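You operate a simulated robot arm through the tools that you are given. There is no shell and no other tool. Be economical: measure what you need, move in short steps, check, and stop when the job is done.

You are at the controls of a simulated two-armed robot. One attempt, no reset.

JOB
Wipe up the spill on the light keypunch board with the cloth and put it back.

Only the result counts: the job must be done as asked and must still hold three seconds after the hand-in. Knocking over, shifting, dropping, spilling or breaking anything else fails it. Flat cloth is picked up by pressing the open fingertips on it (5 to 10 N) and closing them slowly along it; thin cloth reads only 2 to 8 mm in the jaws.

ROBOT AND FRAMES
Two 7-joint arms with two-finger parallel grippers on one trunk, on a base that drives. Base frame: it is fixed to the floor where the robot stands at the start and does not move with it; the origin is under the middle of the robot, x ahead of it, y to its left, z up. Units: m, degrees, N and s.
The left shoulder is at the start at [0.062, 0.198, 0.979], the right one opposite. With the tool pointing down near the work surface each hand reaches from about 0.28 to 0.7 m from the robot's upright axis, wherever it stands, measured 20 degrees to its own side. Payload 1.57 kg a hand.
The tool frame of a hand sits at the grasp point between the pads (the TCP): z along the fingers, y along the line on which they close. The tips reach 0.03 m beyond it. The gripper opens to 0.11 m. The fingers are 0.024 m wide and 0.012 m thick; the gripper's body (0.048 by 0.112 m) begins 0.078 m behind the TCP.
Orientation is that of the tool frame in the base frame, as [roll, pitch, yaw] about the fixed x, y, z axes, in that order (R = Rz(yaw) Ry(pitch) Rx(roll)). With the fingers straight down and closing along the base's y, the tool's x points along the base's -x, its y along +y and its z along -z.

CONTROLS
- The arms move only by the tool apply_moves. It takes "left_targets", "right_targets" or both (then of equal length, played together; a hand with none holds still); each is a list of rows, each a list of 2 entries, a list of its own where there are three numbers: the shift along the tool's x, y, z in m, then the turn, a rotation vector about the tool's x, y, z in degrees. In form: [[[x, y, z], [ax, ay, az]], ...]. A call has 1 to 20 rows; each row shifts and turns the commanded pose from where the row before left it, along the tool's axes as they then stand. "left_fingers" and "right_fingers" are, for a hand that has rows, the gripper command, from -1 (shut) to 1 (fully open), values between in proportion, set as the call begins (left out, the last holds). A row lasts 0.2 s, in which the tool goes at most 0.05 m and 8.6 degrees; a call with a longer step from one row to the next is refused whole, and so is a gripper value outside its range. A pose out of reach is approached as far as the arm can. The call stops where the force on the tool passes 40 N (or 10 N more than at its start, if that is more) or the arm is blocked; 0.2 s more then pass. The fingers move at their own pace (about 0.072 m/s each) and stop on an object; they squeeze with about 29 N. The grip force told is the motor's: it shows also when the fingers shut on nothing. Time passes only in rows, and 0.2 s behind the last, so rows that do not move let the fingers close. The reply holds the time, the measured pose of the TCP, the force on the tool along the base axes, the opening and the grip force, in the units named above and with some noise, with the torque about the TCP (base axes, N m) and any sound that the robot's microphone picked up.
- Cameras (640 x 400 px; columns grow to the right, rows downward): "scene" is now at [0.0932, 0.0207, 1.5613]; the picture's right is [0.48, -0.88, 0.00], its down [-0.76, -0.41, -0.50] and it looks along [0.44, 0.24, -0.87] (base axes); focal length 264 px, centre (320, 200). "left" rides on the left gripper at [0.07, -0.016, -0.141] in its tool frame; the picture's right is [0.23, 0.97, 0.00], its down [-0.86, 0.20, -0.48] and it looks along [-0.47, 0.11, 0.88] (tool axes); focal length 222 px, centre (320, 200). "right" rides on the right gripper at [0.07, 0.016, -0.141] in its tool frame; the picture's right is [-0.23, 0.97, 0.00], its down [-0.85, -0.20, -0.48] and it looks along [-0.47, -0.11, 0.88] (tool axes); focal length 222 px, centre (320, 200).
- capture(camera): a new picture of that camera. It takes no simulated time.
- slide_trunk(by): slides the trunk up (or, below 0, down) by that many m; the arms and the scene camera ride with it, the base frame stays. It gives what a move gives, with no picture.
- roll_base(legs): drives the robot by 1 to 6 legs, each [ahead, left, turn to the left] in m, m and degrees, along the robot's own axes; the way and the turn of a leg run together, so that a leg with both is an arc; at most 1.5 m and 180 degrees a leg. The arms and the cameras ride along, it lands a little off, and it stops where it bumps. It gives what a move gives.
- head_to(pan, tilt): turns the head with the scene camera to pan (to the left, within 86 degrees either way) and tilt (down, from -29 to 69), counted from straight ahead of the robot. It gives what a move gives.
- point_at(camera, pixels): for up to 12 pixels [column, row] of the newest picture of that camera ("zoom" is the newest enlarged one), the place [x, y, z] in the base frame of the surface seen there, good to about 0.003 m, but the place of the scene camera against the robot may be out by one fixed shift of up to 0.025 m in any direction. It takes no simulated time.
- enlarge(camera, box): a new picture of the part [left, top, right, bottom] of that camera's present view, enlarged. It takes no simulated time.
- hand_in(): hands the job in; it is judged then, once.

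Work in short steps. Measure before you move; look again where a grasp or a placing could have gone wrong, and mend it. You have 80 turns and 70 pictures in all, those below and enlarged ones among them. Open the grippers and draw the arms clear of the work before you hand the job in, unless the task says otherwise; then end with one line.

The tools are called after ">>>" as name(argument=value, ...) on one line, values as JSON. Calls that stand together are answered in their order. apply_moves: Moves the arms, as the interface text tells. Its arguments: {"type":"object","properties":{"left_targets":{"type":"array"},"left_fingers":{"type":"number"},"right_targets":{"type":"array"},"right_fingers":{"type":"number"}},"required":[]} The other tools are called the same way: slide_trunk (by) slides the trunk up or down; roll_base (legs) drives the base; head_to (pan, tilt) turns the head that bears the scene camera; capture (camera) takes a picture; point_at (camera, pixels) gives the place of the surface under pixels of a picture; enlarge (camera, box) takes an enlarged picture of a part of a camera's view; hand_in () hands the job in.

At the start:

```text
time_s: 0.0
left_tcp_pos: [0.3681, 0.3322, 0.9635]
left_ee_rot: [-179.9, 0.0, 180.0]
left_ft_force: [-0.3, -0.5, -0.3]
left_ft_torque: [0.01, 0.03, 0.01]
left_grip_width: 0.11
left_grip_force: 0.1
right_tcp_pos: [0.3792, -0.027, 0.9166]
right_ee_rot: [-180.0, -0.1, 180.0]
right_ft_force: [0.6, -1.0, 0.3]
right_ft_torque: [0.0, -0.02, 0.0]
right_grip_width: 0.11
right_grip_force: 0.0
trunk travel left (down, up): [-0.575, 0.415]
robot x, y, heading: [-0.0006, 0.0035, -0.2]
head pan, tilt: [28.5, 59.9]
```

scene: 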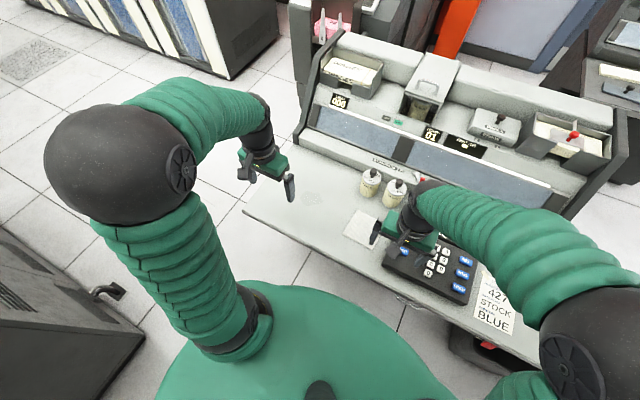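
right: 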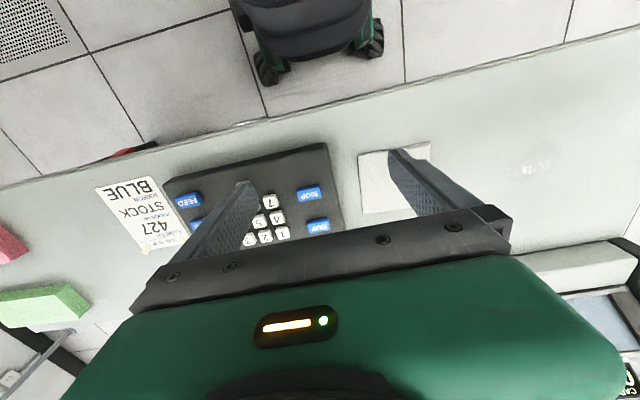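
left: 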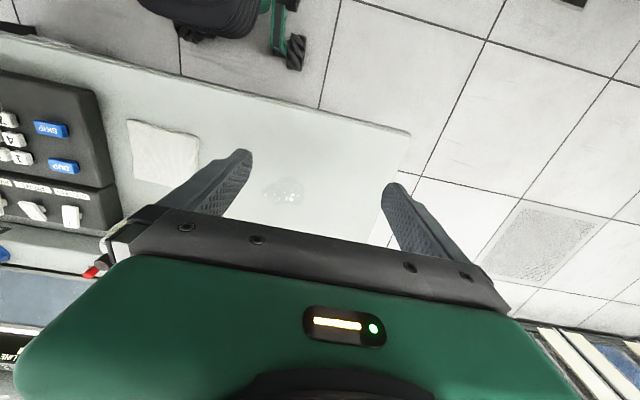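

The left picture shows the cloth at about (163,152) and a wet spill at about (283,190). I'll measure both, along with the table.

>>> point_at(camera="left", pixels=[[128, 120], [198, 138], [197, 184], [134, 182], [163, 152], [263, 190], [303, 190], [283, 178], [283, 203], [350, 180], [408, 134], [240, 120]])

>>> enlarge(camera="left", box=[100, 80, 420, 280])

>>> enlarge(camera="scene", box=[240, 130, 480, 280])

```text
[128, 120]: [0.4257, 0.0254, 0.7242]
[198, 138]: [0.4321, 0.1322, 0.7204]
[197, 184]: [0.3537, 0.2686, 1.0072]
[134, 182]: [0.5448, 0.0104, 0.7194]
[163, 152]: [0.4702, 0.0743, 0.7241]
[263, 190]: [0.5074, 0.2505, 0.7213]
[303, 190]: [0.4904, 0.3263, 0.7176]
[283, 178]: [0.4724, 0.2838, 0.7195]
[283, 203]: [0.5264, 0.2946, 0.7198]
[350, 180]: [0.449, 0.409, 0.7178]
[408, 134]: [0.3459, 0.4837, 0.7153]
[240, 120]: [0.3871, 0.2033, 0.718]
```

```text
2.00 times, centred on (260, 180) of left
```

zoom: 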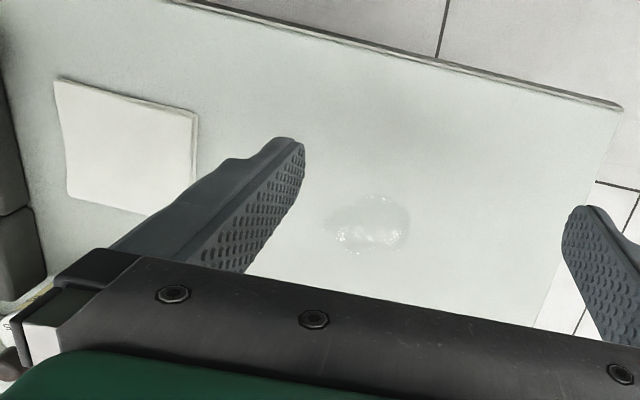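

```text
2.67 times, centred on (360, 205) of scene
```

zoom: 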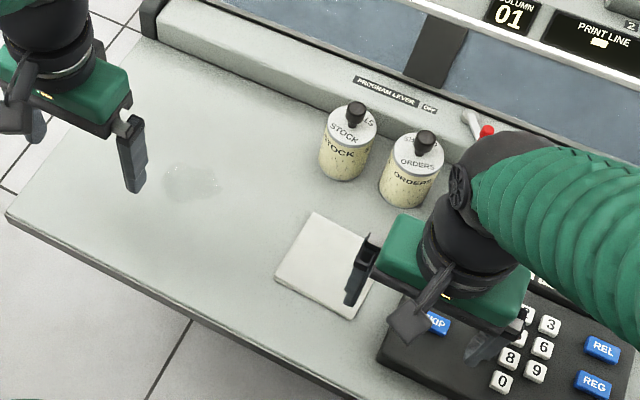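

The cloth lies near (0.47, 0.075) and the spill near (0.50, 0.288), on a top at z≈0.719. I'll check what lies on the right before moving the right arm out of the way, and get the cloth corners from the zoom.

>>> point_at(camera="right", pixels=[[40, 305], [5, 245], [130, 200], [300, 170], [360, 155], [430, 143], [365, 212], [160, 235], [525, 170], [620, 255], [240, 215]])

>>> point_at(camera="scene", pixels=[[357, 211], [344, 236], [376, 220], [312, 197], [371, 174], [397, 186], [400, 165], [500, 190]])

```text
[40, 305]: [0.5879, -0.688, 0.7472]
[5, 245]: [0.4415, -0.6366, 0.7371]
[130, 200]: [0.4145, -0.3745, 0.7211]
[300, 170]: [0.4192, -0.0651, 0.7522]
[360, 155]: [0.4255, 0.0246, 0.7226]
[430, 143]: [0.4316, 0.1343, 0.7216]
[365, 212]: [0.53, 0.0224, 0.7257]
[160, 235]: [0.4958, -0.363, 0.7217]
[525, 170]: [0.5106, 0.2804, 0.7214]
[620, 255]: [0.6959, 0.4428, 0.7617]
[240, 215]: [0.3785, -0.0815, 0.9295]
```

```text
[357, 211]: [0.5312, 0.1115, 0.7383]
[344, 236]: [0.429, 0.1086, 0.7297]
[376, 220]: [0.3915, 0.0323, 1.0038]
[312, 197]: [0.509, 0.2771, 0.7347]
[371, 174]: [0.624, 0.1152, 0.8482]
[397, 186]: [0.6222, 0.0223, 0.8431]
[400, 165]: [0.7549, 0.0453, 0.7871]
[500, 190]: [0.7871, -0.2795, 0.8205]
```

The bottles stand at x≈0.62, y≈0.02 and 0.11, and the keypad is 0.03 m high. I'm moving the right hand up and away to the right, then bringing the left hand over the cloth centre (0.478, 0.078).

>>> apply_moves(right_targets=[[[0, -0.03, -0.02], [0, 0, 0]], [[0, -0.04, -0.02], [0, 0, 0]], [[0, -0.04, -0.02], [0, 0, 0]], [[0, -0.04, -0.02], [0, 0, 0]], [[0, -0.04, -0.01], [0, 0, 0]]])

>>> apply_moves(left_targets=[[[-0.0157, -0.0363, 0], [0, 0, 0]], [[-0.0157, -0.0363, 0], [0, 0, 0]], [[-0.0157, -0.0363, 0], [0, 0, 0]], [[-0.0157, -0.0363, 0], [0, 0, 0]], [[-0.0157, -0.0363, 0], [0, 0, 0]], [[-0.0157, -0.0363, 0], [0, 0, 0]], [[-0.0157, -0.0363, 0], [0, 0, 0]]], left_fingers=0.3)

>>> capture(camera="left")

>>> capture(camera="scene")

```text
time_s: 1.2
left_tcp_pos: [0.3661, 0.3308, 0.9645]
left_ee_rot: [179.9, 0.0, -180.0]
left_ft_force: [0.5, 0.1, 0.0]
left_ft_torque: [0.03, -0.02, -0.04]
left_grip_width: 0.1101
left_grip_force: 0.0
right_tcp_pos: [0.3828, -0.2198, 1.0077]
right_ee_rot: [-179.9, 0.1, -179.9]
right_ft_force: [-0.7, 0.3, 0.3]
right_ft_torque: [0.03, 0.0, -0.01]
right_grip_width: 0.11
right_grip_force: 0.1
trunk travel left (down, up): [-0.575, 0.415]
robot x, y, heading: [0.0013, -0.0009, -0.1]
head pan, tilt: [28.5, 59.9]
```

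```text
time_s: 2.8
left_tcp_pos: [0.4763, 0.0766, 0.9626]
left_ee_rot: [179.8, 0.1, -180.0]
left_ft_force: [0.0, 0.1, 0.1]
left_ft_torque: [0.01, 0.02, -0.03]
left_grip_width: 0.0716
left_grip_force: 0.1
right_tcp_pos: [0.3828, -0.2218, 1.0067]
right_ee_rot: [179.8, -0.1, -179.9]
right_ft_force: [0.4, 0.9, 0.0]
right_ft_torque: [0.01, 0.02, -0.02]
right_grip_width: 0.1098
right_grip_force: 0.0
trunk travel left (down, up): [-0.575, 0.415]
robot x, y, heading: [0.002, 0.0017, -0.2]
head pan, tilt: [28.5, 59.9]
```

```text
64 pictures are left
```

left: 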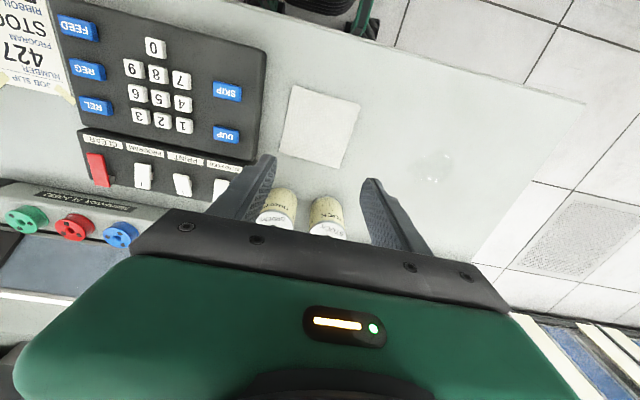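

```text
63 pictures are left
```

scene: 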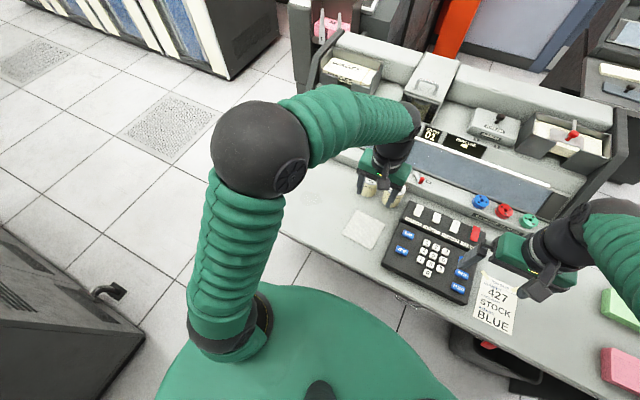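

The cloth is now fully visible between about (293,86) and (341,167). I'll measure its corners and the spill again.

>>> point_at(camera="left", pixels=[[293, 88], [357, 106], [341, 165], [281, 147], [320, 126], [433, 152], [418, 175], [450, 162], [433, 182], [262, 100], [272, 205], [328, 205]])

>>> enlarge(camera="left", box=[240, 70, 496, 230])

```text
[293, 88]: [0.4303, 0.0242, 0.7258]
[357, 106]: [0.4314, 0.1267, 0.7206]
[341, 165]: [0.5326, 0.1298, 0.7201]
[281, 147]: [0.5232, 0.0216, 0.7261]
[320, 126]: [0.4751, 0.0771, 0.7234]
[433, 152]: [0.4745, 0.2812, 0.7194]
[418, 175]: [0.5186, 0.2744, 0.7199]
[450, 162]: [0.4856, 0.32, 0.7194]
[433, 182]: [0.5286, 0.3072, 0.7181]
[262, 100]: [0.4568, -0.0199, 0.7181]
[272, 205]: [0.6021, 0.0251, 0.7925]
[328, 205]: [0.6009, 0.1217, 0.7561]
```

```text
2.50 times, centred on (368, 150) of left
```

zoom: 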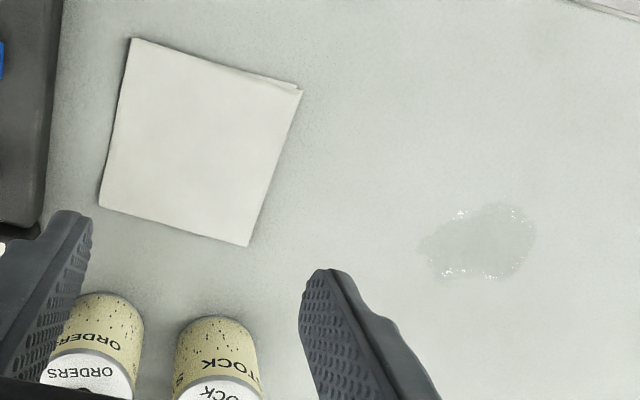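

The cloth is 0.10 m square, centred at (0.478, 0.076), directly below the hand. I'll narrow the fingers to about 0.045 and go down to just above it.

>>> apply_moves(left_targets=[[[0, 0, 0.04], [0, 0, 0]], [[0, 0, 0.04], [0, 0, 0]], [[0, 0, 0.04], [0, 0, 0]], [[0, 0, 0.04], [0, 0, 0]], [[0, 0, 0.035], [0, 0, 0]], [[0, 0, 0], [0, 0, 0]]], left_fingers=-0.2)

>>> capture(camera="left")

```text
time_s: 4.2
left_tcp_pos: [0.475, 0.0744, 0.7689]
left_ee_rot: [179.9, 0.2, 180.0]
left_ft_force: [0.3, 0.6, -0.4]
left_ft_torque: [-0.01, 0.0, -0.05]
left_grip_width: 0.044
left_grip_force: 0.1
right_tcp_pos: [0.3806, -0.2191, 1.0082]
right_ee_rot: [-180.0, 0.1, 180.0]
right_ft_force: [-0.9, -1.0, 0.7]
right_ft_torque: [0.01, 0.02, 0.01]
right_grip_width: 0.1101
right_grip_force: 0.1
trunk travel left (down, up): [-0.575, 0.415]
robot x, y, heading: [-0.0022, -0.0004, 0.3]
head pan, tilt: [28.5, 59.9]
```

```text
61 pictures are left
```

left: 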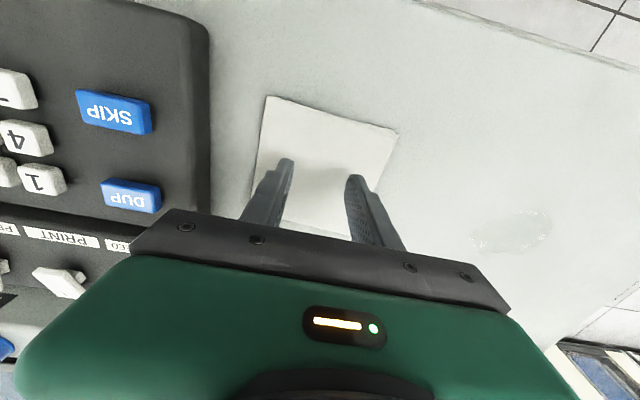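

The fingertips are over the middle of the cloth. I'm pressing down in small steps and watching the force.

>>> apply_moves(left_targets=[[[0, 0, 0.005], [0, 0, 0]], [[0, 0, 0.004], [0, 0, 0]], [[0, 0, 0.003], [0, 0, 0]], [[0, 0, 0.002], [0, 0, 0]], [[0, 0, 0], [0, 0, 0]]])

```text
time_s: 5.4
left_tcp_pos: [0.4772, 0.076, 0.7571]
left_ee_rot: [179.9, 0.1, 179.9]
left_ft_force: [-0.1, -0.6, 0.3]
left_ft_torque: [0.0, 0.01, 0.02]
left_grip_width: 0.0441
left_grip_force: 0.0
right_tcp_pos: [0.3824, -0.219, 1.0073]
right_ee_rot: [180.0, 0.0, -180.0]
right_ft_force: [0.4, -0.3, 0.1]
right_ft_torque: [0.03, -0.02, -0.03]
right_grip_width: 0.11
right_grip_force: 0.1
trunk travel left (down, up): [-0.575, 0.415]
robot x, y, heading: [0.0024, -0.0002, 0.3]
head pan, tilt: [28.5, 59.9]
```

There is no contact yet (z 0.757), so I'll go lower in 1.5 mm steps.

>>> apply_moves(left_targets=[[[0, 0, 0.002], [0, 0, 0]], [[0, 0, 0.0015], [0, 0, 0]], [[0, 0, 0.0015], [0, 0, 0]], [[0, 0, 0], [0, 0, 0]]])

```text
time_s: 6.4
left_tcp_pos: [0.4773, 0.0756, 0.7513]
left_ee_rot: [179.9, 0.2, 180.0]
left_ft_force: [-0.9, 1.6, 15.5]
left_ft_torque: [0.06, 0.0, -0.03]
left_grip_width: 0.0441
left_grip_force: 0.2
right_tcp_pos: [0.3804, -0.2201, 1.0076]
right_ee_rot: [-180.0, 0.1, 179.9]
right_ft_force: [0.3, -0.2, -0.3]
right_ft_torque: [-0.04, -0.01, 0.02]
right_grip_width: 0.1101
right_grip_force: 0.0
trunk travel left (down, up): [-0.575, 0.415]
robot x, y, heading: [0.001, 0.0027, 0.0]
head pan, tilt: [28.5, 59.9]
```

The force is 15 N, which is a bit much. I'll ease up slightly to get into 5–10 N.

>>> apply_moves(left_targets=[[[0, 0, -0.001], [0, 0, 0]], [[0, 0, 0], [0, 0, 0]]])

```text
time_s: 7.0
left_tcp_pos: [0.477, 0.0767, 0.752]
left_ee_rot: [179.9, 0.2, 180.0]
left_ft_force: [1.8, 0.7, 10.6]
left_ft_torque: [0.05, -0.1, 0.0]
left_grip_width: 0.0438
left_grip_force: 0.0
right_tcp_pos: [0.3811, -0.2202, 1.0068]
right_ee_rot: [-180.0, 0.0, 179.9]
right_ft_force: [0.1, -0.4, 0.0]
right_ft_torque: [0.01, -0.02, 0.02]
right_grip_width: 0.1098
right_grip_force: 0.0
trunk travel left (down, up): [-0.575, 0.415]
robot x, y, heading: [0.0016, 0.0024, 0.0]
head pan, tilt: [28.5, 59.9]
```

The force is now 10.6 N. I'll ease off another 0.4 mm and start closing slowly in steps.

>>> apply_moves(left_targets=[[[0, 0, -0.0004], [0, 0, 0]]], left_fingers=-0.3)

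>>> apply_moves(left_targets=[[[0, 0, 0], [0, 0, 0]]], left_fingers=-0.42)

>>> apply_moves(left_targets=[[[0, 0, 0], [0, 0, 0]]], left_fingers=-0.54)

>>> capture(camera="left")

```text
time_s: 7.4
left_tcp_pos: [0.4747, 0.0763, 0.7522]
left_ee_rot: [179.9, 0.0, -180.0]
left_ft_force: [-0.7, -0.4, 7.1]
left_ft_torque: [-0.02, -0.01, 0.0]
left_grip_width: 0.0375
left_grip_force: 0.0
right_tcp_pos: [0.3817, -0.2196, 1.0069]
right_ee_rot: [180.0, 0.0, 179.9]
right_ft_force: [0.4, -0.3, -0.1]
right_ft_torque: [0.01, 0.02, 0.02]
right_grip_width: 0.11
right_grip_force: 0.1
trunk travel left (down, up): [-0.575, 0.415]
robot x, y, heading: [-0.0029, -0.0011, 0.3]
head pan, tilt: [28.5, 59.9]
```

```text
time_s: 7.8
left_tcp_pos: [0.4771, 0.076, 0.7511]
left_ee_rot: [179.9, 0.1, 180.0]
left_ft_force: [-0.4, 0.9, 5.0]
left_ft_torque: [0.0, -0.01, -0.02]
left_grip_width: 0.0307
left_grip_force: 0.0
right_tcp_pos: [0.3821, -0.2191, 1.0068]
right_ee_rot: [-179.9, 0.0, 179.9]
right_ft_force: [0.8, -0.7, 0.0]
right_ft_torque: [0.01, -0.01, -0.02]
right_grip_width: 0.1101
right_grip_force: 0.0
trunk travel left (down, up): [-0.575, 0.415]
robot x, y, heading: [-0.001, 0.001, -0.1]
head pan, tilt: [28.5, 59.9]
```

```text
time_s: 8.2
left_tcp_pos: [0.477, 0.0763, 0.7534]
left_ee_rot: [179.9, 0.1, -179.9]
left_ft_force: [0.0, -0.9, 4.0]
left_ft_torque: [-0.03, 0.01, 0.04]
left_grip_width: 0.0245
left_grip_force: 0.0
right_tcp_pos: [0.382, -0.2202, 1.007]
right_ee_rot: [-180.0, 0.0, 180.0]
right_ft_force: [-0.7, -0.2, 0.7]
right_ft_torque: [0.02, -0.01, -0.02]
right_grip_width: 0.11
right_grip_force: 0.1
trunk travel left (down, up): [-0.575, 0.415]
robot x, y, heading: [-0.0008, -0.0006, -0.1]
head pan, tilt: [28.5, 59.9]
```

```text
60 pictures are left
```

left: 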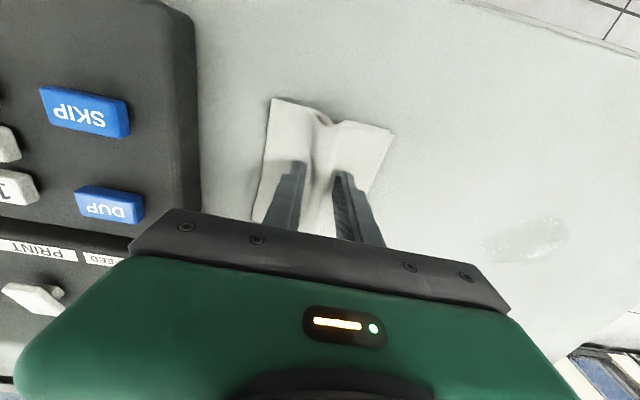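

The cloth is humping up between the fingers, but the force has dropped to 4 N. I'll press slightly more and carry on closing.

>>> apply_moves(left_targets=[[[0, 0, 0.0006], [0, 0, 0]]], left_fingers=-0.66)

>>> apply_moves(left_targets=[[[0, 0, 0.0002], [0, 0, 0]]], left_fingers=-0.78)

>>> apply_moves(left_targets=[[[0, 0, 0], [0, 0, 0]]], left_fingers=-0.9)

>>> apply_moves(left_targets=[[[0, 0, 0], [0, 0, 0]], [[0, 0, 0], [0, 0, 0]]], left_fingers=-1)

>>> capture(camera="left")

```text
time_s: 8.6
left_tcp_pos: [0.4769, 0.0759, 0.7532]
left_ee_rot: [179.9, 0.0, 180.0]
left_ft_force: [-0.2, 0.4, 7.3]
left_ft_torque: [0.02, -0.06, 0.01]
left_grip_width: 0.0176
left_grip_force: 0.0
right_tcp_pos: [0.3819, -0.2207, 1.0068]
right_ee_rot: [-179.9, -0.1, -180.0]
right_ft_force: [-0.3, -0.1, -0.4]
right_ft_torque: [0.04, -0.01, -0.01]
right_grip_width: 0.11
right_grip_force: 0.1
trunk travel left (down, up): [-0.575, 0.415]
robot x, y, heading: [-0.0025, 0.0011, 0.1]
head pan, tilt: [28.5, 59.9]
```

```text
time_s: 9.0
left_tcp_pos: [0.4778, 0.0761, 0.7527]
left_ee_rot: [179.9, 0.2, -180.0]
left_ft_force: [0.5, 0.0, 13.4]
left_ft_torque: [-0.02, -0.03, 0.0]
left_grip_width: 0.0127
left_grip_force: 0.9
right_tcp_pos: [0.3823, -0.2191, 1.0075]
right_ee_rot: [-180.0, 0.0, -180.0]
right_ft_force: [-1.0, -0.4, 0.5]
right_ft_torque: [0.0, -0.01, 0.02]
right_grip_width: 0.1102
right_grip_force: 0.1
trunk travel left (down, up): [-0.575, 0.415]
robot x, y, heading: [0.0021, -0.0007, -0.1]
head pan, tilt: [28.5, 59.9]
```

```text
time_s: 9.4
left_tcp_pos: [0.4767, 0.0769, 0.7525]
left_ee_rot: [179.9, 0.3, 180.0]
left_ft_force: [0.7, 1.0, 15.3]
left_ft_torque: [-0.01, -0.06, 0.03]
left_grip_width: 0.006
left_grip_force: 0.3
right_tcp_pos: [0.3808, -0.2201, 1.0079]
right_ee_rot: [-179.9, 0.0, -180.0]
right_ft_force: [0.3, -0.3, 0.3]
right_ft_torque: [0.0, 0.02, 0.02]
right_grip_width: 0.1096
right_grip_force: 0.1
trunk travel left (down, up): [-0.575, 0.415]
robot x, y, heading: [0.0006, -0.0004, 0.0]
head pan, tilt: [28.5, 59.9]
```

```text
time_s: 10.0
left_tcp_pos: [0.4755, 0.0762, 0.7518]
left_ee_rot: [179.9, 0.2, -179.9]
left_ft_force: [1.7, 2.7, 21.9]
left_ft_torque: [0.06, -0.08, -0.01]
left_grip_width: 0.0035
left_grip_force: 24.2
right_tcp_pos: [0.3811, -0.2192, 1.008]
right_ee_rot: [-179.9, 0.1, 180.0]
right_ft_force: [0.1, 0.1, -0.2]
right_ft_torque: [0.0, -0.01, 0.01]
right_grip_width: 0.1099
right_grip_force: 0.0
trunk travel left (down, up): [-0.575, 0.415]
robot x, y, heading: [-0.0016, 0.0004, 0.2]
head pan, tilt: [28.5, 59.9]
```

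```text
59 pictures are left
```

left: 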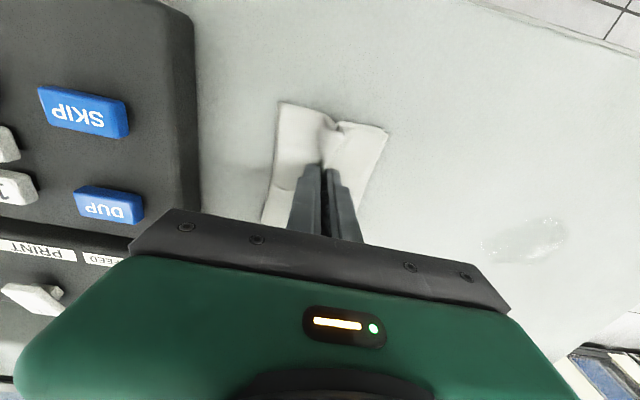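

The jaws read 3.5 mm with 24 N, which fits cloth in the grip. I'll lift 0.08 m and look.

>>> apply_moves(left_targets=[[[0, 0, -0.01], [0, 0, 0]], [[0, 0, -0.02], [0, 0, 0]], [[0, 0, -0.025], [0, 0, 0]], [[0, 0, -0.025], [0, 0, 0]]])

>>> capture(camera="left")

>>> enlarge(camera="scene", box=[260, 130, 480, 268])

```text
time_s: 11.0
left_tcp_pos: [0.4761, 0.0755, 0.8298]
left_ee_rot: [179.9, 0.0, -179.9]
left_ft_force: [-0.3, -0.4, 0.7]
left_ft_torque: [0.02, -0.03, -0.05]
left_grip_width: 0.0035
left_grip_force: 24.9
right_tcp_pos: [0.3807, -0.2199, 1.007]
right_ee_rot: [-180.0, 0.0, 180.0]
right_ft_force: [1.0, 0.7, -0.2]
right_ft_torque: [-0.03, -0.03, -0.04]
right_grip_width: 0.11
right_grip_force: 0.0
trunk travel left (down, up): [-0.575, 0.415]
robot x, y, heading: [-0.0021, 0.0015, 0.0]
head pan, tilt: [28.5, 59.9]
```

```text
58 pictures are left
```

left: 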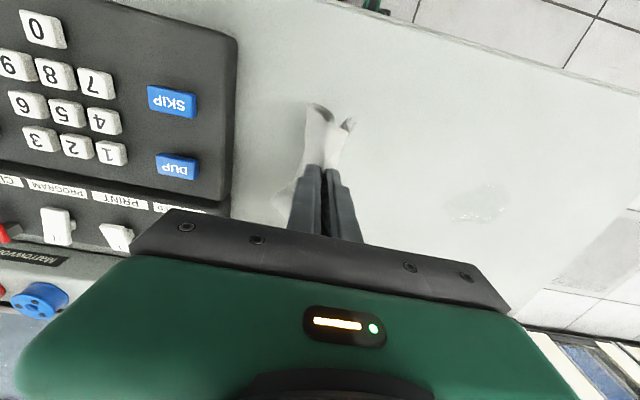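

```text
2.90 times, centred on (370, 199) of scene
```

zoom: 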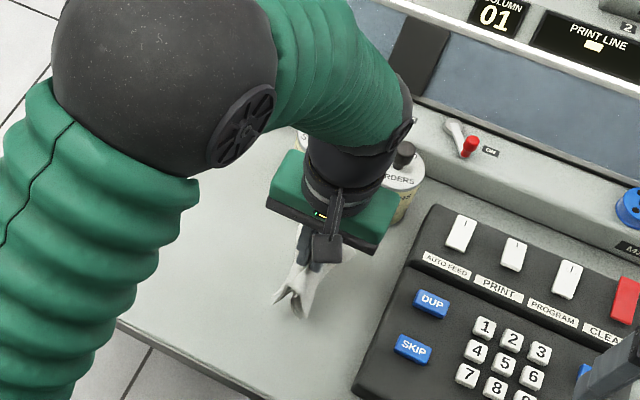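

The cloth is in the jaws and hanging free. Now I'm carrying it beside the spill, to about (0.50, 0.25) at this height.

>>> apply_moves(left_targets=[[[-0.006, 0.044, 0], [0, 0, 0]], [[-0.006, 0.044, 0], [0, 0, 0]], [[-0.006, 0.044, 0], [0, 0, 0]], [[-0.006, 0.043, 0], [0, 0, 0]], [[0, 0, 0], [0, 0, 0]]])

>>> apply_moves(left_targets=[[[0, 0, 0.025], [0, 0, 0]], [[0, 0, 0.025], [0, 0, 0]], [[0, 0, 0.012], [0, 0, 0]], [[0, 0, 0.006], [0, 0, 0]], [[0, 0, 0], [0, 0, 0]]])

>>> capture(camera="left")

```text
time_s: 12.2
left_tcp_pos: [0.4981, 0.253, 0.8343]
left_ee_rot: [-180.0, 0.1, 179.9]
left_ft_force: [0.3, -0.1, 1.0]
left_ft_torque: [0.02, -0.01, 0.0]
left_grip_width: 0.0033
left_grip_force: 24.7
right_tcp_pos: [0.3822, -0.219, 1.0064]
right_ee_rot: [-179.9, 0.0, 179.9]
right_ft_force: [-0.6, 0.0, 0.1]
right_ft_torque: [0.01, -0.03, 0.03]
right_grip_width: 0.1102
right_grip_force: 0.1
trunk travel left (down, up): [-0.575, 0.415]
robot x, y, heading: [-0.0011, 0.0021, 0.2]
head pan, tilt: [28.5, 59.9]
```

```text
time_s: 13.4
left_tcp_pos: [0.5006, 0.2525, 0.7635]
left_ee_rot: [179.9, 0.1, 180.0]
left_ft_force: [0.4, 0.6, -0.9]
left_ft_torque: [0.0, 0.01, -0.01]
left_grip_width: 0.0035
left_grip_force: 24.9
right_tcp_pos: [0.3812, -0.2184, 1.0072]
right_ee_rot: [180.0, 0.0, 180.0]
right_ft_force: [-0.2, 0.1, 0.6]
right_ft_torque: [-0.01, 0.0, 0.01]
right_grip_width: 0.11
right_grip_force: 0.1
trunk travel left (down, up): [-0.575, 0.415]
robot x, y, heading: [0.0016, -0.0032, -0.3]
head pan, tilt: [28.5, 59.9]
```

```text
56 pictures are left
```

left: 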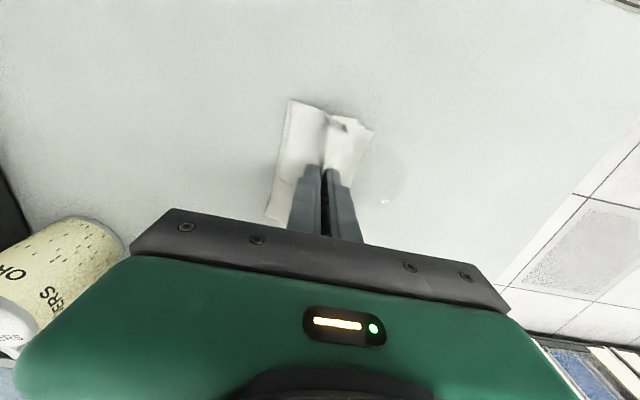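

The cloth is just above the board, with the spill at its right edge near (390,180). I'll lower to light contact.

>>> apply_moves(left_targets=[[[0, 0, 0.004], [0, 0, 0]], [[0, 0, 0.003], [0, 0, 0]], [[0, 0, 0.0015], [0, 0, 0]], [[0, 0, 0.001], [0, 0, 0]], [[0, 0, 0], [0, 0, 0]]])

```text
time_s: 14.6
left_tcp_pos: [0.4998, 0.2522, 0.7536]
left_ee_rot: [180.0, 0.1, -179.9]
left_ft_force: [-0.4, 0.1, 0.7]
left_ft_torque: [-0.01, 0.0, 0.0]
left_grip_width: 0.0035
left_grip_force: 25.0
right_tcp_pos: [0.3816, -0.2173, 1.0075]
right_ee_rot: [180.0, 0.0, -180.0]
right_ft_force: [0.6, 0.5, -0.3]
right_ft_torque: [0.0, 0.01, 0.05]
right_grip_width: 0.11
right_grip_force: 0.1
trunk travel left (down, up): [-0.575, 0.415]
robot x, y, heading: [0.0044, -0.0067, -0.0]
head pan, tilt: [28.5, 59.9]
```

There is barely any force, so I'll press a little further.

>>> apply_moves(left_targets=[[[0, 0, 0.001], [0, 0, 0]], [[0, 0, 0.001], [0, 0, 0]], [[0, 0, 0], [0, 0, 0]]])

```text
time_s: 15.4
left_tcp_pos: [0.5, 0.2517, 0.7532]
left_ee_rot: [180.0, 0.1, -180.0]
left_ft_force: [-0.9, 0.2, 12.1]
left_ft_torque: [0.04, 0.01, 0.02]
left_grip_width: 0.0035
left_grip_force: 24.8
right_tcp_pos: [0.3811, -0.2203, 1.0083]
right_ee_rot: [180.0, 0.1, -180.0]
right_ft_force: [0.2, 0.0, 0.2]
right_ft_torque: [0.0, 0.0, -0.04]
right_grip_width: 0.1102
right_grip_force: 0.0
trunk travel left (down, up): [-0.575, 0.415]
robot x, y, heading: [0.0038, 0.0019, -0.1]
head pan, tilt: [28.5, 59.9]
```

The contact force is 12 N. First stroke goes slowly to +y across the spill and back.

>>> apply_moves(left_targets=[[[0, 0.012, 0], [0, 0, 0]], [[0, 0.014, 0], [0, 0, 0]], [[0, 0.014, 0], [0, 0, 0]], [[0, 0.014, 0], [0, 0, 0]], [[0, 0.014, 0], [0, 0, 0]], [[0, 0.012, 0], [0, 0, 0]], [[0, 0, 0], [0, 0, 0]]])

>>> capture(camera="left")

```text
time_s: 17.0
left_tcp_pos: [0.4989, 0.3308, 0.7538]
left_ee_rot: [179.8, 0.1, -180.0]
left_ft_force: [-0.3, -5.8, 16.6]
left_ft_torque: [-0.15, 0.03, -0.01]
left_grip_width: 0.0034
left_grip_force: 24.2
right_tcp_pos: [0.3805, -0.2212, 1.0057]
right_ee_rot: [179.9, 0.0, 180.0]
right_ft_force: [-0.3, -0.5, -0.3]
right_ft_torque: [0.01, 0.03, 0.01]
right_grip_width: 0.1101
right_grip_force: 0.0
trunk travel left (down, up): [-0.575, 0.415]
robot x, y, heading: [0.0008, -0.0001, 0.0]
head pan, tilt: [28.5, 59.9]
```

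```text
55 pictures are left
```

left: 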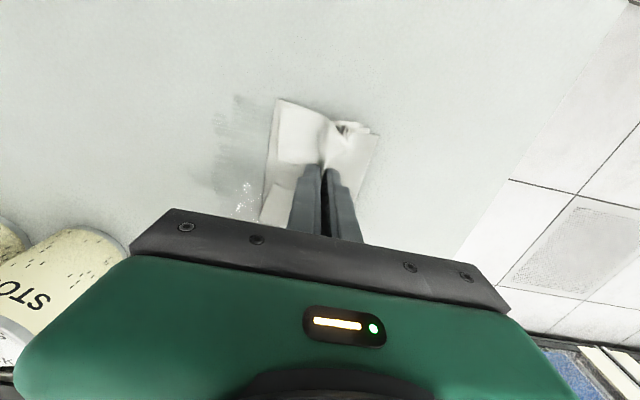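

The stroke is working, leaving droplets near (245,200) towards higher x and a wet film near (235,150). I'll wipe back in neighbouring lanes at x≈0.525 and then 0.475.

>>> apply_moves(left_targets=[[[-0.012, 0, 0], [0, 0, 0]], [[-0.012, 0, 0], [0, 0, 0]], [[0, -0.016, 0], [0, 0, 0]], [[0, -0.016, 0], [0, 0, 0]], [[0, -0.016, 0], [0, 0, 0]], [[0, -0.016, 0], [0, 0, 0]], [[0, -0.016, 0], [0, 0, 0]], [[0, -0.016, 0], [0, 0, 0]], [[0.016, 0, 0], [0, 0, 0]], [[0.016, 0, 0], [0, 0, 0]], [[0.016, 0, 0], [0, 0, 0]], [[0, 0.016, 0], [0, 0, 0]], [[0, 0.016, 0], [0, 0, 0]], [[0, 0.016, 0], [0, 0, 0]], [[0, 0.016, 0], [0, 0, 0]], [[0, 0.016, 0], [0, 0, 0]], [[0, 0.016, 0], [0, 0, 0]], [[0, 0, 0], [0, 0, 0]]])

>>> capture(camera="left")

```text
time_s: 20.8
left_tcp_pos: [0.4777, 0.3308, 0.7519]
left_ee_rot: [179.9, 0.1, 180.0]
left_ft_force: [0.3, -3.2, 12.4]
left_ft_torque: [-0.06, -0.03, -0.01]
left_grip_width: 0.0035
left_grip_force: 24.7
right_tcp_pos: [0.3806, -0.2206, 1.006]
right_ee_rot: [179.9, 0.0, 180.0]
right_ft_force: [0.3, -1.1, -0.9]
right_ft_torque: [0.03, -0.01, 0.04]
right_grip_width: 0.1099
right_grip_force: 0.1
trunk travel left (down, up): [-0.575, 0.415]
robot x, y, heading: [-0.0027, -0.0016, 0.1]
head pan, tilt: [28.5, 59.9]
```

```text
54 pictures are left
```

left: 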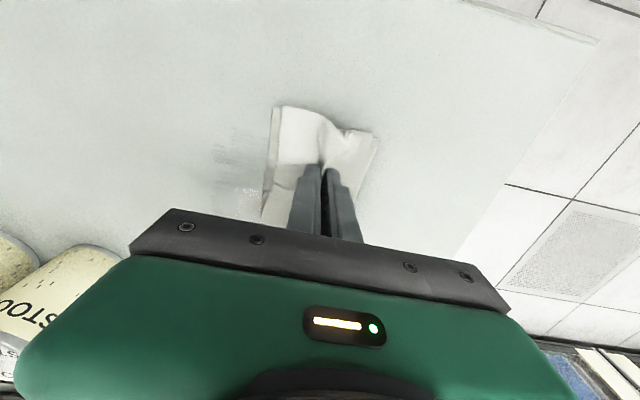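

Fewer droplets now, but a faint patch remains near (245,195). I'll measure it and enlarge.

>>> point_at(camera="left", pixels=[[250, 200], [225, 155], [240, 175], [215, 150]])

>>> enlarge(camera="left", box=[140, 90, 380, 240])

```text
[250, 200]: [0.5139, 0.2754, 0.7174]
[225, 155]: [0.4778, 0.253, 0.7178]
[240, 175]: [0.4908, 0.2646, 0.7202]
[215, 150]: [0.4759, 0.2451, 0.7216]
```

```text
2.67 times, centred on (260, 165) of left
```

zoom: 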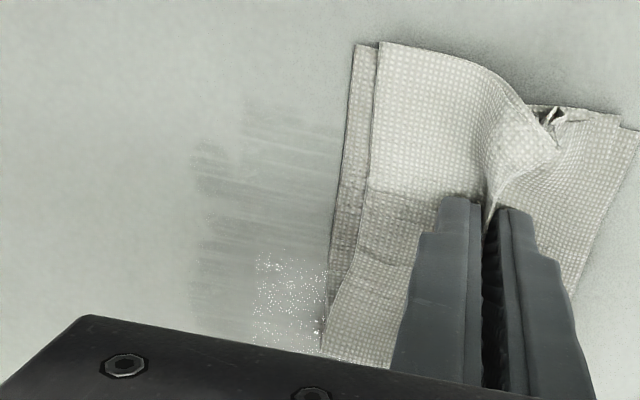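

A film with fine droplets remains around x 0.47–0.53, y 0.245–0.29. I'll do three more passes at x≈0.49, 0.51 and 0.53, between y 0.225 and 0.335.

>>> apply_moves(left_targets=[[[-0.012, 0, 0], [0, 0, 0]], [[0, -0.018, 0], [0, 0, 0]], [[0, -0.018, 0], [0, 0, 0]], [[0, -0.018, 0], [0, 0, 0]], [[0, -0.018, 0], [0, 0, 0]], [[0, -0.018, 0], [0, 0, 0]], [[0, -0.018, 0], [0, 0, 0]], [[-0.02, 0, 0], [0, 0, 0]], [[0, 0.018, 0], [0, 0, 0]], [[0, 0.018, 0], [0, 0, 0]], [[0, 0.018, 0], [0, 0, 0]], [[0, 0.018, 0], [0, 0, 0]], [[0, 0.018, 0], [0, 0, 0]], [[0, 0.018, 0], [0, 0, 0]], [[0, 0, 0], [0, 0, 0]]])

>>> apply_moves(left_targets=[[[-0.016, 0, 0], [0, 0, 0]], [[0, -0.018, 0], [0, 0, 0]], [[0, -0.018, 0], [0, 0, 0]], [[0, -0.018, 0], [0, 0, 0]], [[0, -0.018, 0], [0, 0, 0]], [[0, -0.018, 0], [0, 0, 0]], [[0, -0.018, 0], [0, 0, 0]], [[0.012, 0, 0], [0, 0, 0]], [[0, 0.018, 0], [0, 0, 0]], [[0, 0.018, 0], [0, 0, 0]], [[0, 0.018, 0], [0, 0, 0]], [[0, 0.018, 0], [0, 0, 0]], [[0, 0.018, 0], [0, 0, 0]], [[0, 0.018, 0], [0, 0, 0]], [[0, 0.018, 0], [0, 0, 0]], [[0, 0, 0], [0, 0, 0]]])

>>> enlarge(camera="left", box=[140, 90, 380, 240])

```text
time_s: 24.0
left_tcp_pos: [0.508, 0.3307, 0.753]
left_ee_rot: [179.7, 0.1, 179.9]
left_ft_force: [-0.9, -4.7, 14.0]
left_ft_torque: [-0.07, 0.02, 0.02]
left_grip_width: 0.0035
left_grip_force: 24.2
right_tcp_pos: [0.3806, -0.2206, 1.0071]
right_ee_rot: [179.9, 0.0, -179.9]
right_ft_force: [-0.2, 0.7, -0.6]
right_ft_torque: [-0.04, 0.03, 0.02]
right_grip_width: 0.1098
right_grip_force: 0.2
trunk travel left (down, up): [-0.575, 0.415]
robot x, y, heading: [0.001, -0.0008, 0.2]
head pan, tilt: [28.5, 59.9]
```

```text
time_s: 27.4
left_tcp_pos: [0.5125, 0.3485, 0.7535]
left_ee_rot: [-180.0, 0.0, 179.9]
left_ft_force: [-0.2, -0.5, 2.8]
left_ft_torque: [-0.06, 0.01, 0.02]
left_grip_width: 0.0034
left_grip_force: 24.7
right_tcp_pos: [0.382, -0.2188, 1.0074]
right_ee_rot: [-180.0, 0.1, 180.0]
right_ft_force: [-0.2, 0.0, -0.6]
right_ft_torque: [-0.04, -0.03, -0.01]
right_grip_width: 0.1101
right_grip_force: 0.0
trunk travel left (down, up): [-0.575, 0.415]
robot x, y, heading: [-0.0005, -0.0031, 0.0]
head pan, tilt: [28.5, 59.9]
```

```text
2.67 times, centred on (260, 165) of left
```

zoom: 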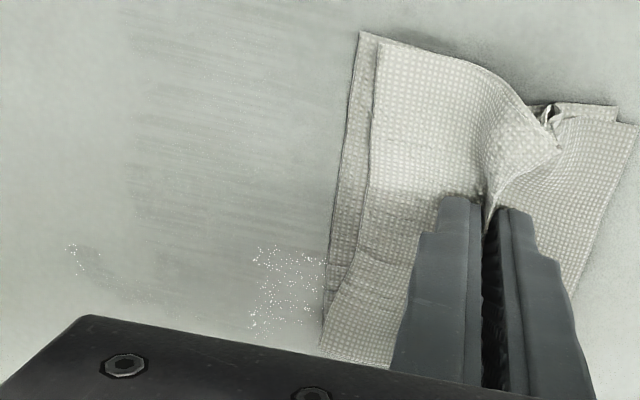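

Some glints remain at about (245,199) and (172,187) in the left view. I'm locating them.

>>> point_at(camera="zoom", pixels=[[255, 250], [310, 265], [255, 325], [300, 305], [72, 245], [85, 268], [140, 200]])

>>> apply_moves(left_targets=[[[0, 0, -0.02], [0, 0, 0]], [[0, 0, -0.03], [0, 0, 0]], [[0.03, 0.03, -0.03], [0, 0, 0]], [[0.03, 0.03, -0.03], [0, 0, 0]]])

>>> capture(camera="left")

>>> enlarge(camera="scene", box=[240, 140, 432, 260])

```text
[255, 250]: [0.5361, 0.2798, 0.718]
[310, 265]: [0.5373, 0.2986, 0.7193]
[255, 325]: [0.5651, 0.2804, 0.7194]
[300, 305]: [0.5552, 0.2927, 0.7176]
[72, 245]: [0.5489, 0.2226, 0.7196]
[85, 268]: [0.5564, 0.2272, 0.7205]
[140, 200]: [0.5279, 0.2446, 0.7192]
```

```text
refused: row 3 steps farther than a row can; nothing moved
```

```text
51 pictures are left
```

left: 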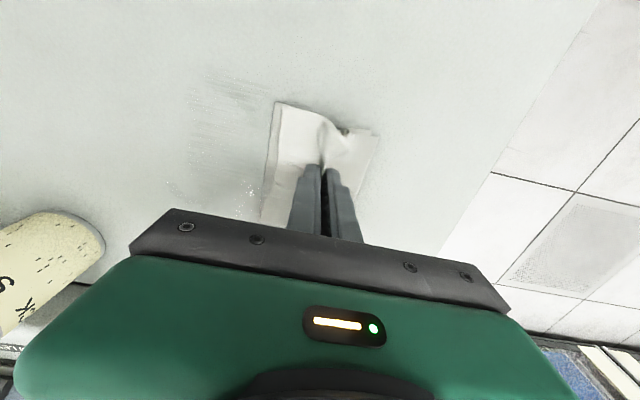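

```text
3.33 times, centred on (336, 200) of scene
```

zoom: 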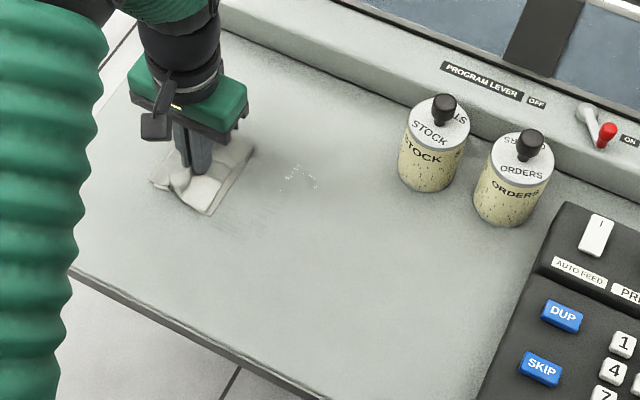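

Liquid has been pushed to x≈0.54–0.565. I'll lift and move back for a clear view of everything left.

>>> apply_moves(left_targets=[[[0, 0, -0.02], [0, 0, 0]], [[0, 0, -0.04], [0, 0, 0]], [[0.03, 0.02, -0.03], [0, 0, 0]], [[0.03, 0.02, -0.03], [0, 0, 0]], [[0.04, 0.02, 0], [0, 0, 0]]])

>>> enlarge(camera="left", box=[140, 60, 460, 260])

>>> enlarge(camera="scene", box=[240, 140, 432, 260])

```text
time_s: 28.6
left_tcp_pos: [0.4114, 0.4117, 0.8719]
left_ee_rot: [180.0, 0.2, 180.0]
left_ft_force: [0.5, -0.3, -0.6]
left_ft_torque: [-0.02, 0.02, -0.04]
left_grip_width: 0.0033
left_grip_force: 25.0
right_tcp_pos: [0.3803, -0.2177, 1.0076]
right_ee_rot: [-179.9, 0.0, 180.0]
right_ft_force: [-0.1, 0.0, -0.2]
right_ft_torque: [0.02, -0.01, -0.02]
right_grip_width: 0.11
right_grip_force: 0.0
trunk travel left (down, up): [-0.575, 0.415]
robot x, y, heading: [0.0016, -0.0002, 0.0]
head pan, tilt: [28.5, 59.9]
```

```text
2.00 times, centred on (300, 160) of left
```

zoom: 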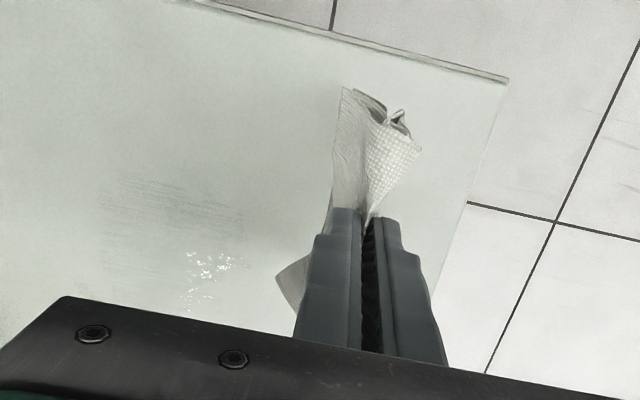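

```text
3.33 times, centred on (336, 200) of scene
```

zoom: 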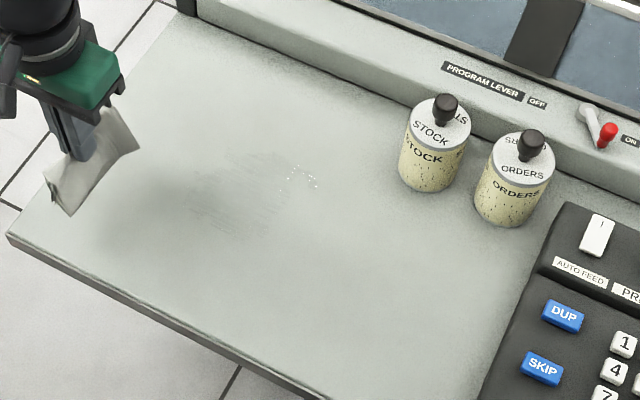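

Droplets remain at zoom (300,178), with a faint film around (240,200). I'll measure these and compare with known marks to correct the scene camera's shift.

>>> point_at(camera="zoom", pixels=[[300, 168], [315, 185], [283, 185], [300, 178], [260, 160], [195, 210], [240, 235], [240, 190], [8, 234]])

>>> capture(camera="left")

>>> point_at(camera="left", pixels=[[234, 188], [260, 195], [238, 212], [228, 210], [200, 150], [190, 165], [260, 170], [182, 203], [393, 100]])

```text
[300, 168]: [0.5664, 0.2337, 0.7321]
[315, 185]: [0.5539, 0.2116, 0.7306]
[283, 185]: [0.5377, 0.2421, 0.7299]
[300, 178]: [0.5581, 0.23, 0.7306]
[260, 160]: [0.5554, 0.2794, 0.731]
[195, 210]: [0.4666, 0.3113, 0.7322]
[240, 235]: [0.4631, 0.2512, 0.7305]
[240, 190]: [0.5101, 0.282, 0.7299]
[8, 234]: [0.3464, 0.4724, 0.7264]
```

```text
47 pictures are left
```

left: 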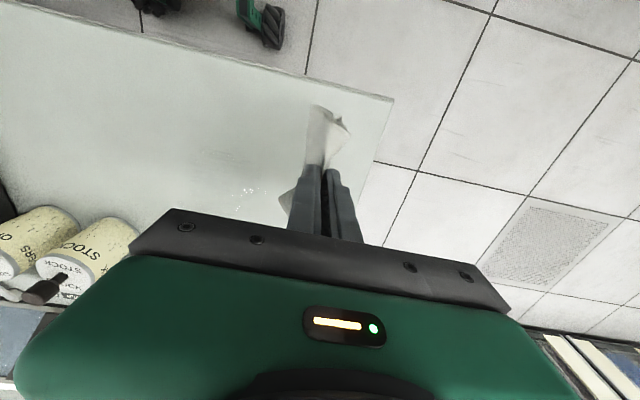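

```text
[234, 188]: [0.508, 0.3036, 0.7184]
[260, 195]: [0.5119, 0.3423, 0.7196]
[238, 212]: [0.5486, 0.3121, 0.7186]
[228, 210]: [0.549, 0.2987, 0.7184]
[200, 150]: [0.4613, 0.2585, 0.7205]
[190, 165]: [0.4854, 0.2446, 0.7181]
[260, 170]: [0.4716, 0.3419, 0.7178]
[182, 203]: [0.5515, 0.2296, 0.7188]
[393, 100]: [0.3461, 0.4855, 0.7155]
```

There is a thin film over about x 0.46–0.55, y 0.22–0.345, with beads at its far and left edges. I'll re-wipe the whole area systematically, starting from the far-left corner (0.56, 0.355).

>>> apply_moves(left_targets=[[[-0.037, -0.014, 0.02], [0, 0, 0]], [[-0.037, -0.014, 0.02], [0, 0, 0]], [[-0.037, -0.014, 0.02], [0, 0, 0]], [[-0.037, -0.014, 0.02], [0, 0, 0]], [[0, 0, 0.02], [0, 0, 0]], [[0, 0, 0.014], [0, 0, 0]], [[0, 0, 0], [0, 0, 0]]])

>>> apply_moves(left_targets=[[[0, 0, 0.002], [0, 0, 0]], [[0, 0, 0.0015], [0, 0, 0]], [[0, 0, 0.001], [0, 0, 0]], [[0, 0, 0], [0, 0, 0]]])

```text
time_s: 30.2
left_tcp_pos: [0.5614, 0.3545, 0.7575]
left_ee_rot: [179.9, 0.1, -179.9]
left_ft_force: [0.3, 0.1, 5.5]
left_ft_torque: [-0.01, 0.0, -0.02]
left_grip_width: 0.0035
left_grip_force: 24.6
right_tcp_pos: [0.3812, -0.2185, 1.0075]
right_ee_rot: [-180.0, 0.0, 179.9]
right_ft_force: [-0.3, 0.0, -0.9]
right_ft_torque: [0.01, 0.0, 0.04]
right_grip_width: 0.1101
right_grip_force: 0.2
trunk travel left (down, up): [-0.575, 0.415]
robot x, y, heading: [0.0017, -0.0032, -0.2]
head pan, tilt: [28.5, 59.9]
```

```text
time_s: 31.2
left_tcp_pos: [0.5605, 0.3534, 0.7555]
left_ee_rot: [179.8, 0.3, -180.0]
left_ft_force: [3.4, 3.4, 24.8]
left_ft_torque: [0.25, -0.02, -0.03]
left_grip_width: 0.0036
left_grip_force: 24.1
right_tcp_pos: [0.3796, -0.219, 1.0082]
right_ee_rot: [179.9, 0.2, 180.0]
right_ft_force: [0.4, -0.2, 0.3]
right_ft_torque: [0.02, -0.01, 0.03]
right_grip_width: 0.1098
right_grip_force: 0.0
trunk travel left (down, up): [-0.575, 0.415]
robot x, y, heading: [0.0022, 0.0015, 0.2]
head pan, tilt: [28.5, 59.9]
```

The force is 25 N, which is a bit high. I'll ease 1.5 mm and wipe lanes at x≈0.56, 0.545 and 0.53.

>>> apply_moves(left_targets=[[[0, 0, -0.0015], [0, 0, 0]], [[0, -0.022, 0], [0, 0, 0]], [[0, -0.022, 0], [0, 0, 0]], [[0, -0.022, 0], [0, 0, 0]], [[0, -0.022, 0], [0, 0, 0]], [[0, -0.022, 0], [0, 0, 0]], [[0, -0.018, 0], [0, 0, 0]], [[0.014, 0, 0], [0, 0, 0]], [[0, 0, 0], [0, 0, 0]]])

```text
time_s: 33.2
left_tcp_pos: [0.5477, 0.2242, 0.7553]
left_ee_rot: [-179.9, 0.2, 179.9]
left_ft_force: [3.8, -1.4, 13.2]
left_ft_torque: [0.04, -0.12, -0.01]
left_grip_width: 0.0033
left_grip_force: 24.6
right_tcp_pos: [0.3816, -0.2203, 1.0068]
right_ee_rot: [179.9, 0.0, 180.0]
right_ft_force: [0.2, 0.0, 0.3]
right_ft_torque: [-0.02, 0.0, 0.01]
right_grip_width: 0.1101
right_grip_force: 0.1
trunk travel left (down, up): [-0.575, 0.415]
robot x, y, heading: [0.0, -0.0, -0.1]
head pan, tilt: [28.5, 59.9]
```

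The force is a good 13 N. I'll continue with lanes at x≈0.547, 0.533 and 0.519.

>>> apply_moves(left_targets=[[[0, 0.022, 0], [0, 0, 0]], [[0, 0.022, 0], [0, 0, 0]], [[0, 0.022, 0], [0, 0, 0]], [[0, 0.022, 0], [0, 0, 0]], [[0, 0.022, 0], [0, 0, 0]], [[0, 0.022, 0], [0, 0, 0]], [[0.014, 0, 0], [0, 0, 0]], [[0, -0.022, 0], [0, 0, 0]], [[0, -0.022, 0], [0, 0, 0]], [[0, -0.022, 0], [0, 0, 0]], [[0, -0.022, 0], [0, 0, 0]], [[0, -0.022, 0], [0, 0, 0]], [[0, -0.022, 0], [0, 0, 0]], [[0.014, 0, 0], [0, 0, 0]], [[0, 0, 0], [0, 0, 0]]])

>>> apply_moves(left_targets=[[[0, 0.022, 0], [0, 0, 0]], [[0, 0.022, 0], [0, 0, 0]], [[0, 0.022, 0], [0, 0, 0]], [[0, 0.022, 0], [0, 0, 0]], [[0, 0.022, 0], [0, 0, 0]], [[0, 0.022, 0], [0, 0, 0]], [[0.014, 0, 0], [0, 0, 0]], [[0, -0.022, 0], [0, 0, 0]], [[0, -0.022, 0], [0, 0, 0]], [[0, -0.022, 0], [0, 0, 0]], [[0, -0.022, 0], [0, 0, 0]], [[0, -0.022, 0], [0, 0, 0]], [[0, -0.022, 0], [0, 0, 0]], [[0.014, 0, 0], [0, 0, 0]], [[0, 0, 0], [0, 0, 0]]])

>>> apply_moves(left_targets=[[[0, 0.022, 0], [0, 0, 0]], [[0, 0.022, 0], [0, 0, 0]], [[0, 0.022, 0], [0, 0, 0]], [[0, 0.022, 0], [0, 0, 0]], [[0, 0.022, 0], [0, 0, 0]], [[0, 0.022, 0], [0, 0, 0]], [[0.014, 0, 0], [0, 0, 0]], [[0, -0.022, 0], [0, 0, 0]], [[0, -0.022, 0], [0, 0, 0]], [[0, -0.022, 0], [0, 0, 0]], [[0, -0.022, 0], [0, 0, 0]], [[0, -0.022, 0], [0, 0, 0]], [[0, -0.022, 0], [0, 0, 0]], [[0.014, 0, 0], [0, 0, 0]], [[0, 0, 0], [0, 0, 0]]])

>>> enlarge(camera="left", box=[200, 60, 520, 260])

>>> enlarge(camera="scene", box=[240, 140, 432, 260])

```text
time_s: 36.4
left_tcp_pos: [0.5182, 0.2244, 0.7555]
left_ee_rot: [-180.0, 0.3, 179.9]
left_ft_force: [6.3, -0.8, 19.3]
left_ft_torque: [0.0, -0.2, 0.01]
left_grip_width: 0.0033
left_grip_force: 24.9
right_tcp_pos: [0.3804, -0.2198, 1.0077]
right_ee_rot: [179.9, 0.0, -180.0]
right_ft_force: [-1.1, 0.9, -0.7]
right_ft_torque: [0.04, -0.02, 0.01]
right_grip_width: 0.1099
right_grip_force: 0.1
trunk travel left (down, up): [-0.575, 0.415]
robot x, y, heading: [-0.001, -0.0014, -0.2]
head pan, tilt: [28.5, 59.9]
```

```text
time_s: 39.6
left_tcp_pos: [0.49, 0.2239, 0.7554]
left_ee_rot: [-180.0, -0.1, 180.0]
left_ft_force: [1.6, -1.3, 5.1]
left_ft_torque: [-0.03, -0.05, -0.02]
left_grip_width: 0.0035
left_grip_force: 24.1
right_tcp_pos: [0.3805, -0.2189, 1.007]
right_ee_rot: [180.0, -0.1, -179.9]
right_ft_force: [0.2, 0.1, -0.4]
right_ft_torque: [0.0, 0.02, -0.01]
right_grip_width: 0.1099
right_grip_force: 0.0
trunk travel left (down, up): [-0.575, 0.415]
robot x, y, heading: [0.0003, -0.0044, -0.1]
head pan, tilt: [28.5, 59.9]
```

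```text
time_s: 42.8
left_tcp_pos: [0.4633, 0.2244, 0.7558]
left_ee_rot: [179.9, -0.1, -180.0]
left_ft_force: [0.0, -1.4, 2.2]
left_ft_torque: [-0.02, -0.04, 0.02]
left_grip_width: 0.0037
left_grip_force: 24.4
right_tcp_pos: [0.3815, -0.2195, 1.0064]
right_ee_rot: [-179.9, 0.0, -179.9]
right_ft_force: [-0.4, 0.3, -1.0]
right_ft_torque: [-0.02, 0.0, 0.03]
right_grip_width: 0.11
right_grip_force: 0.0
trunk travel left (down, up): [-0.575, 0.415]
robot x, y, heading: [-0.0013, 0.0004, -0.2]
head pan, tilt: [28.5, 59.9]
```

```text
2.00 times, centred on (360, 160) of left
```

zoom: 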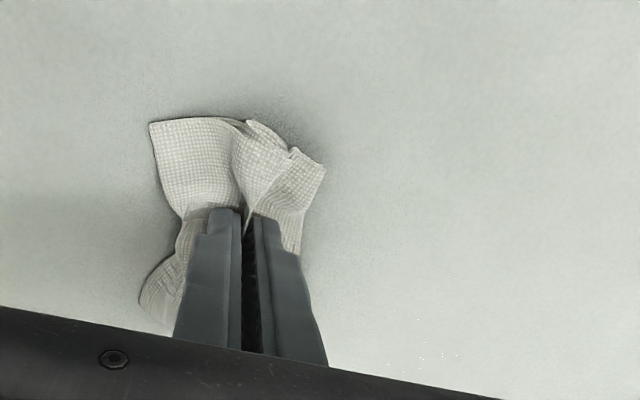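

```text
3.33 times, centred on (336, 200) of scene
```

zoom: 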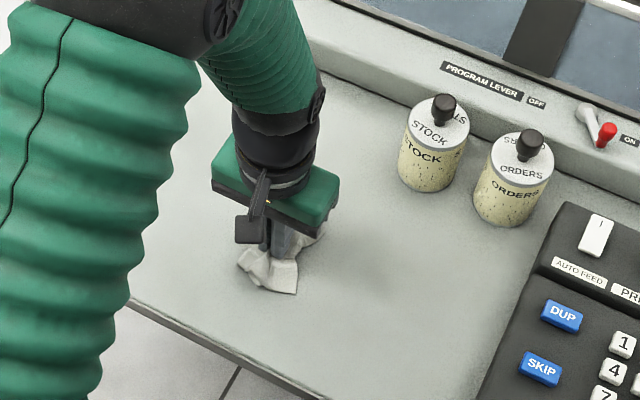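

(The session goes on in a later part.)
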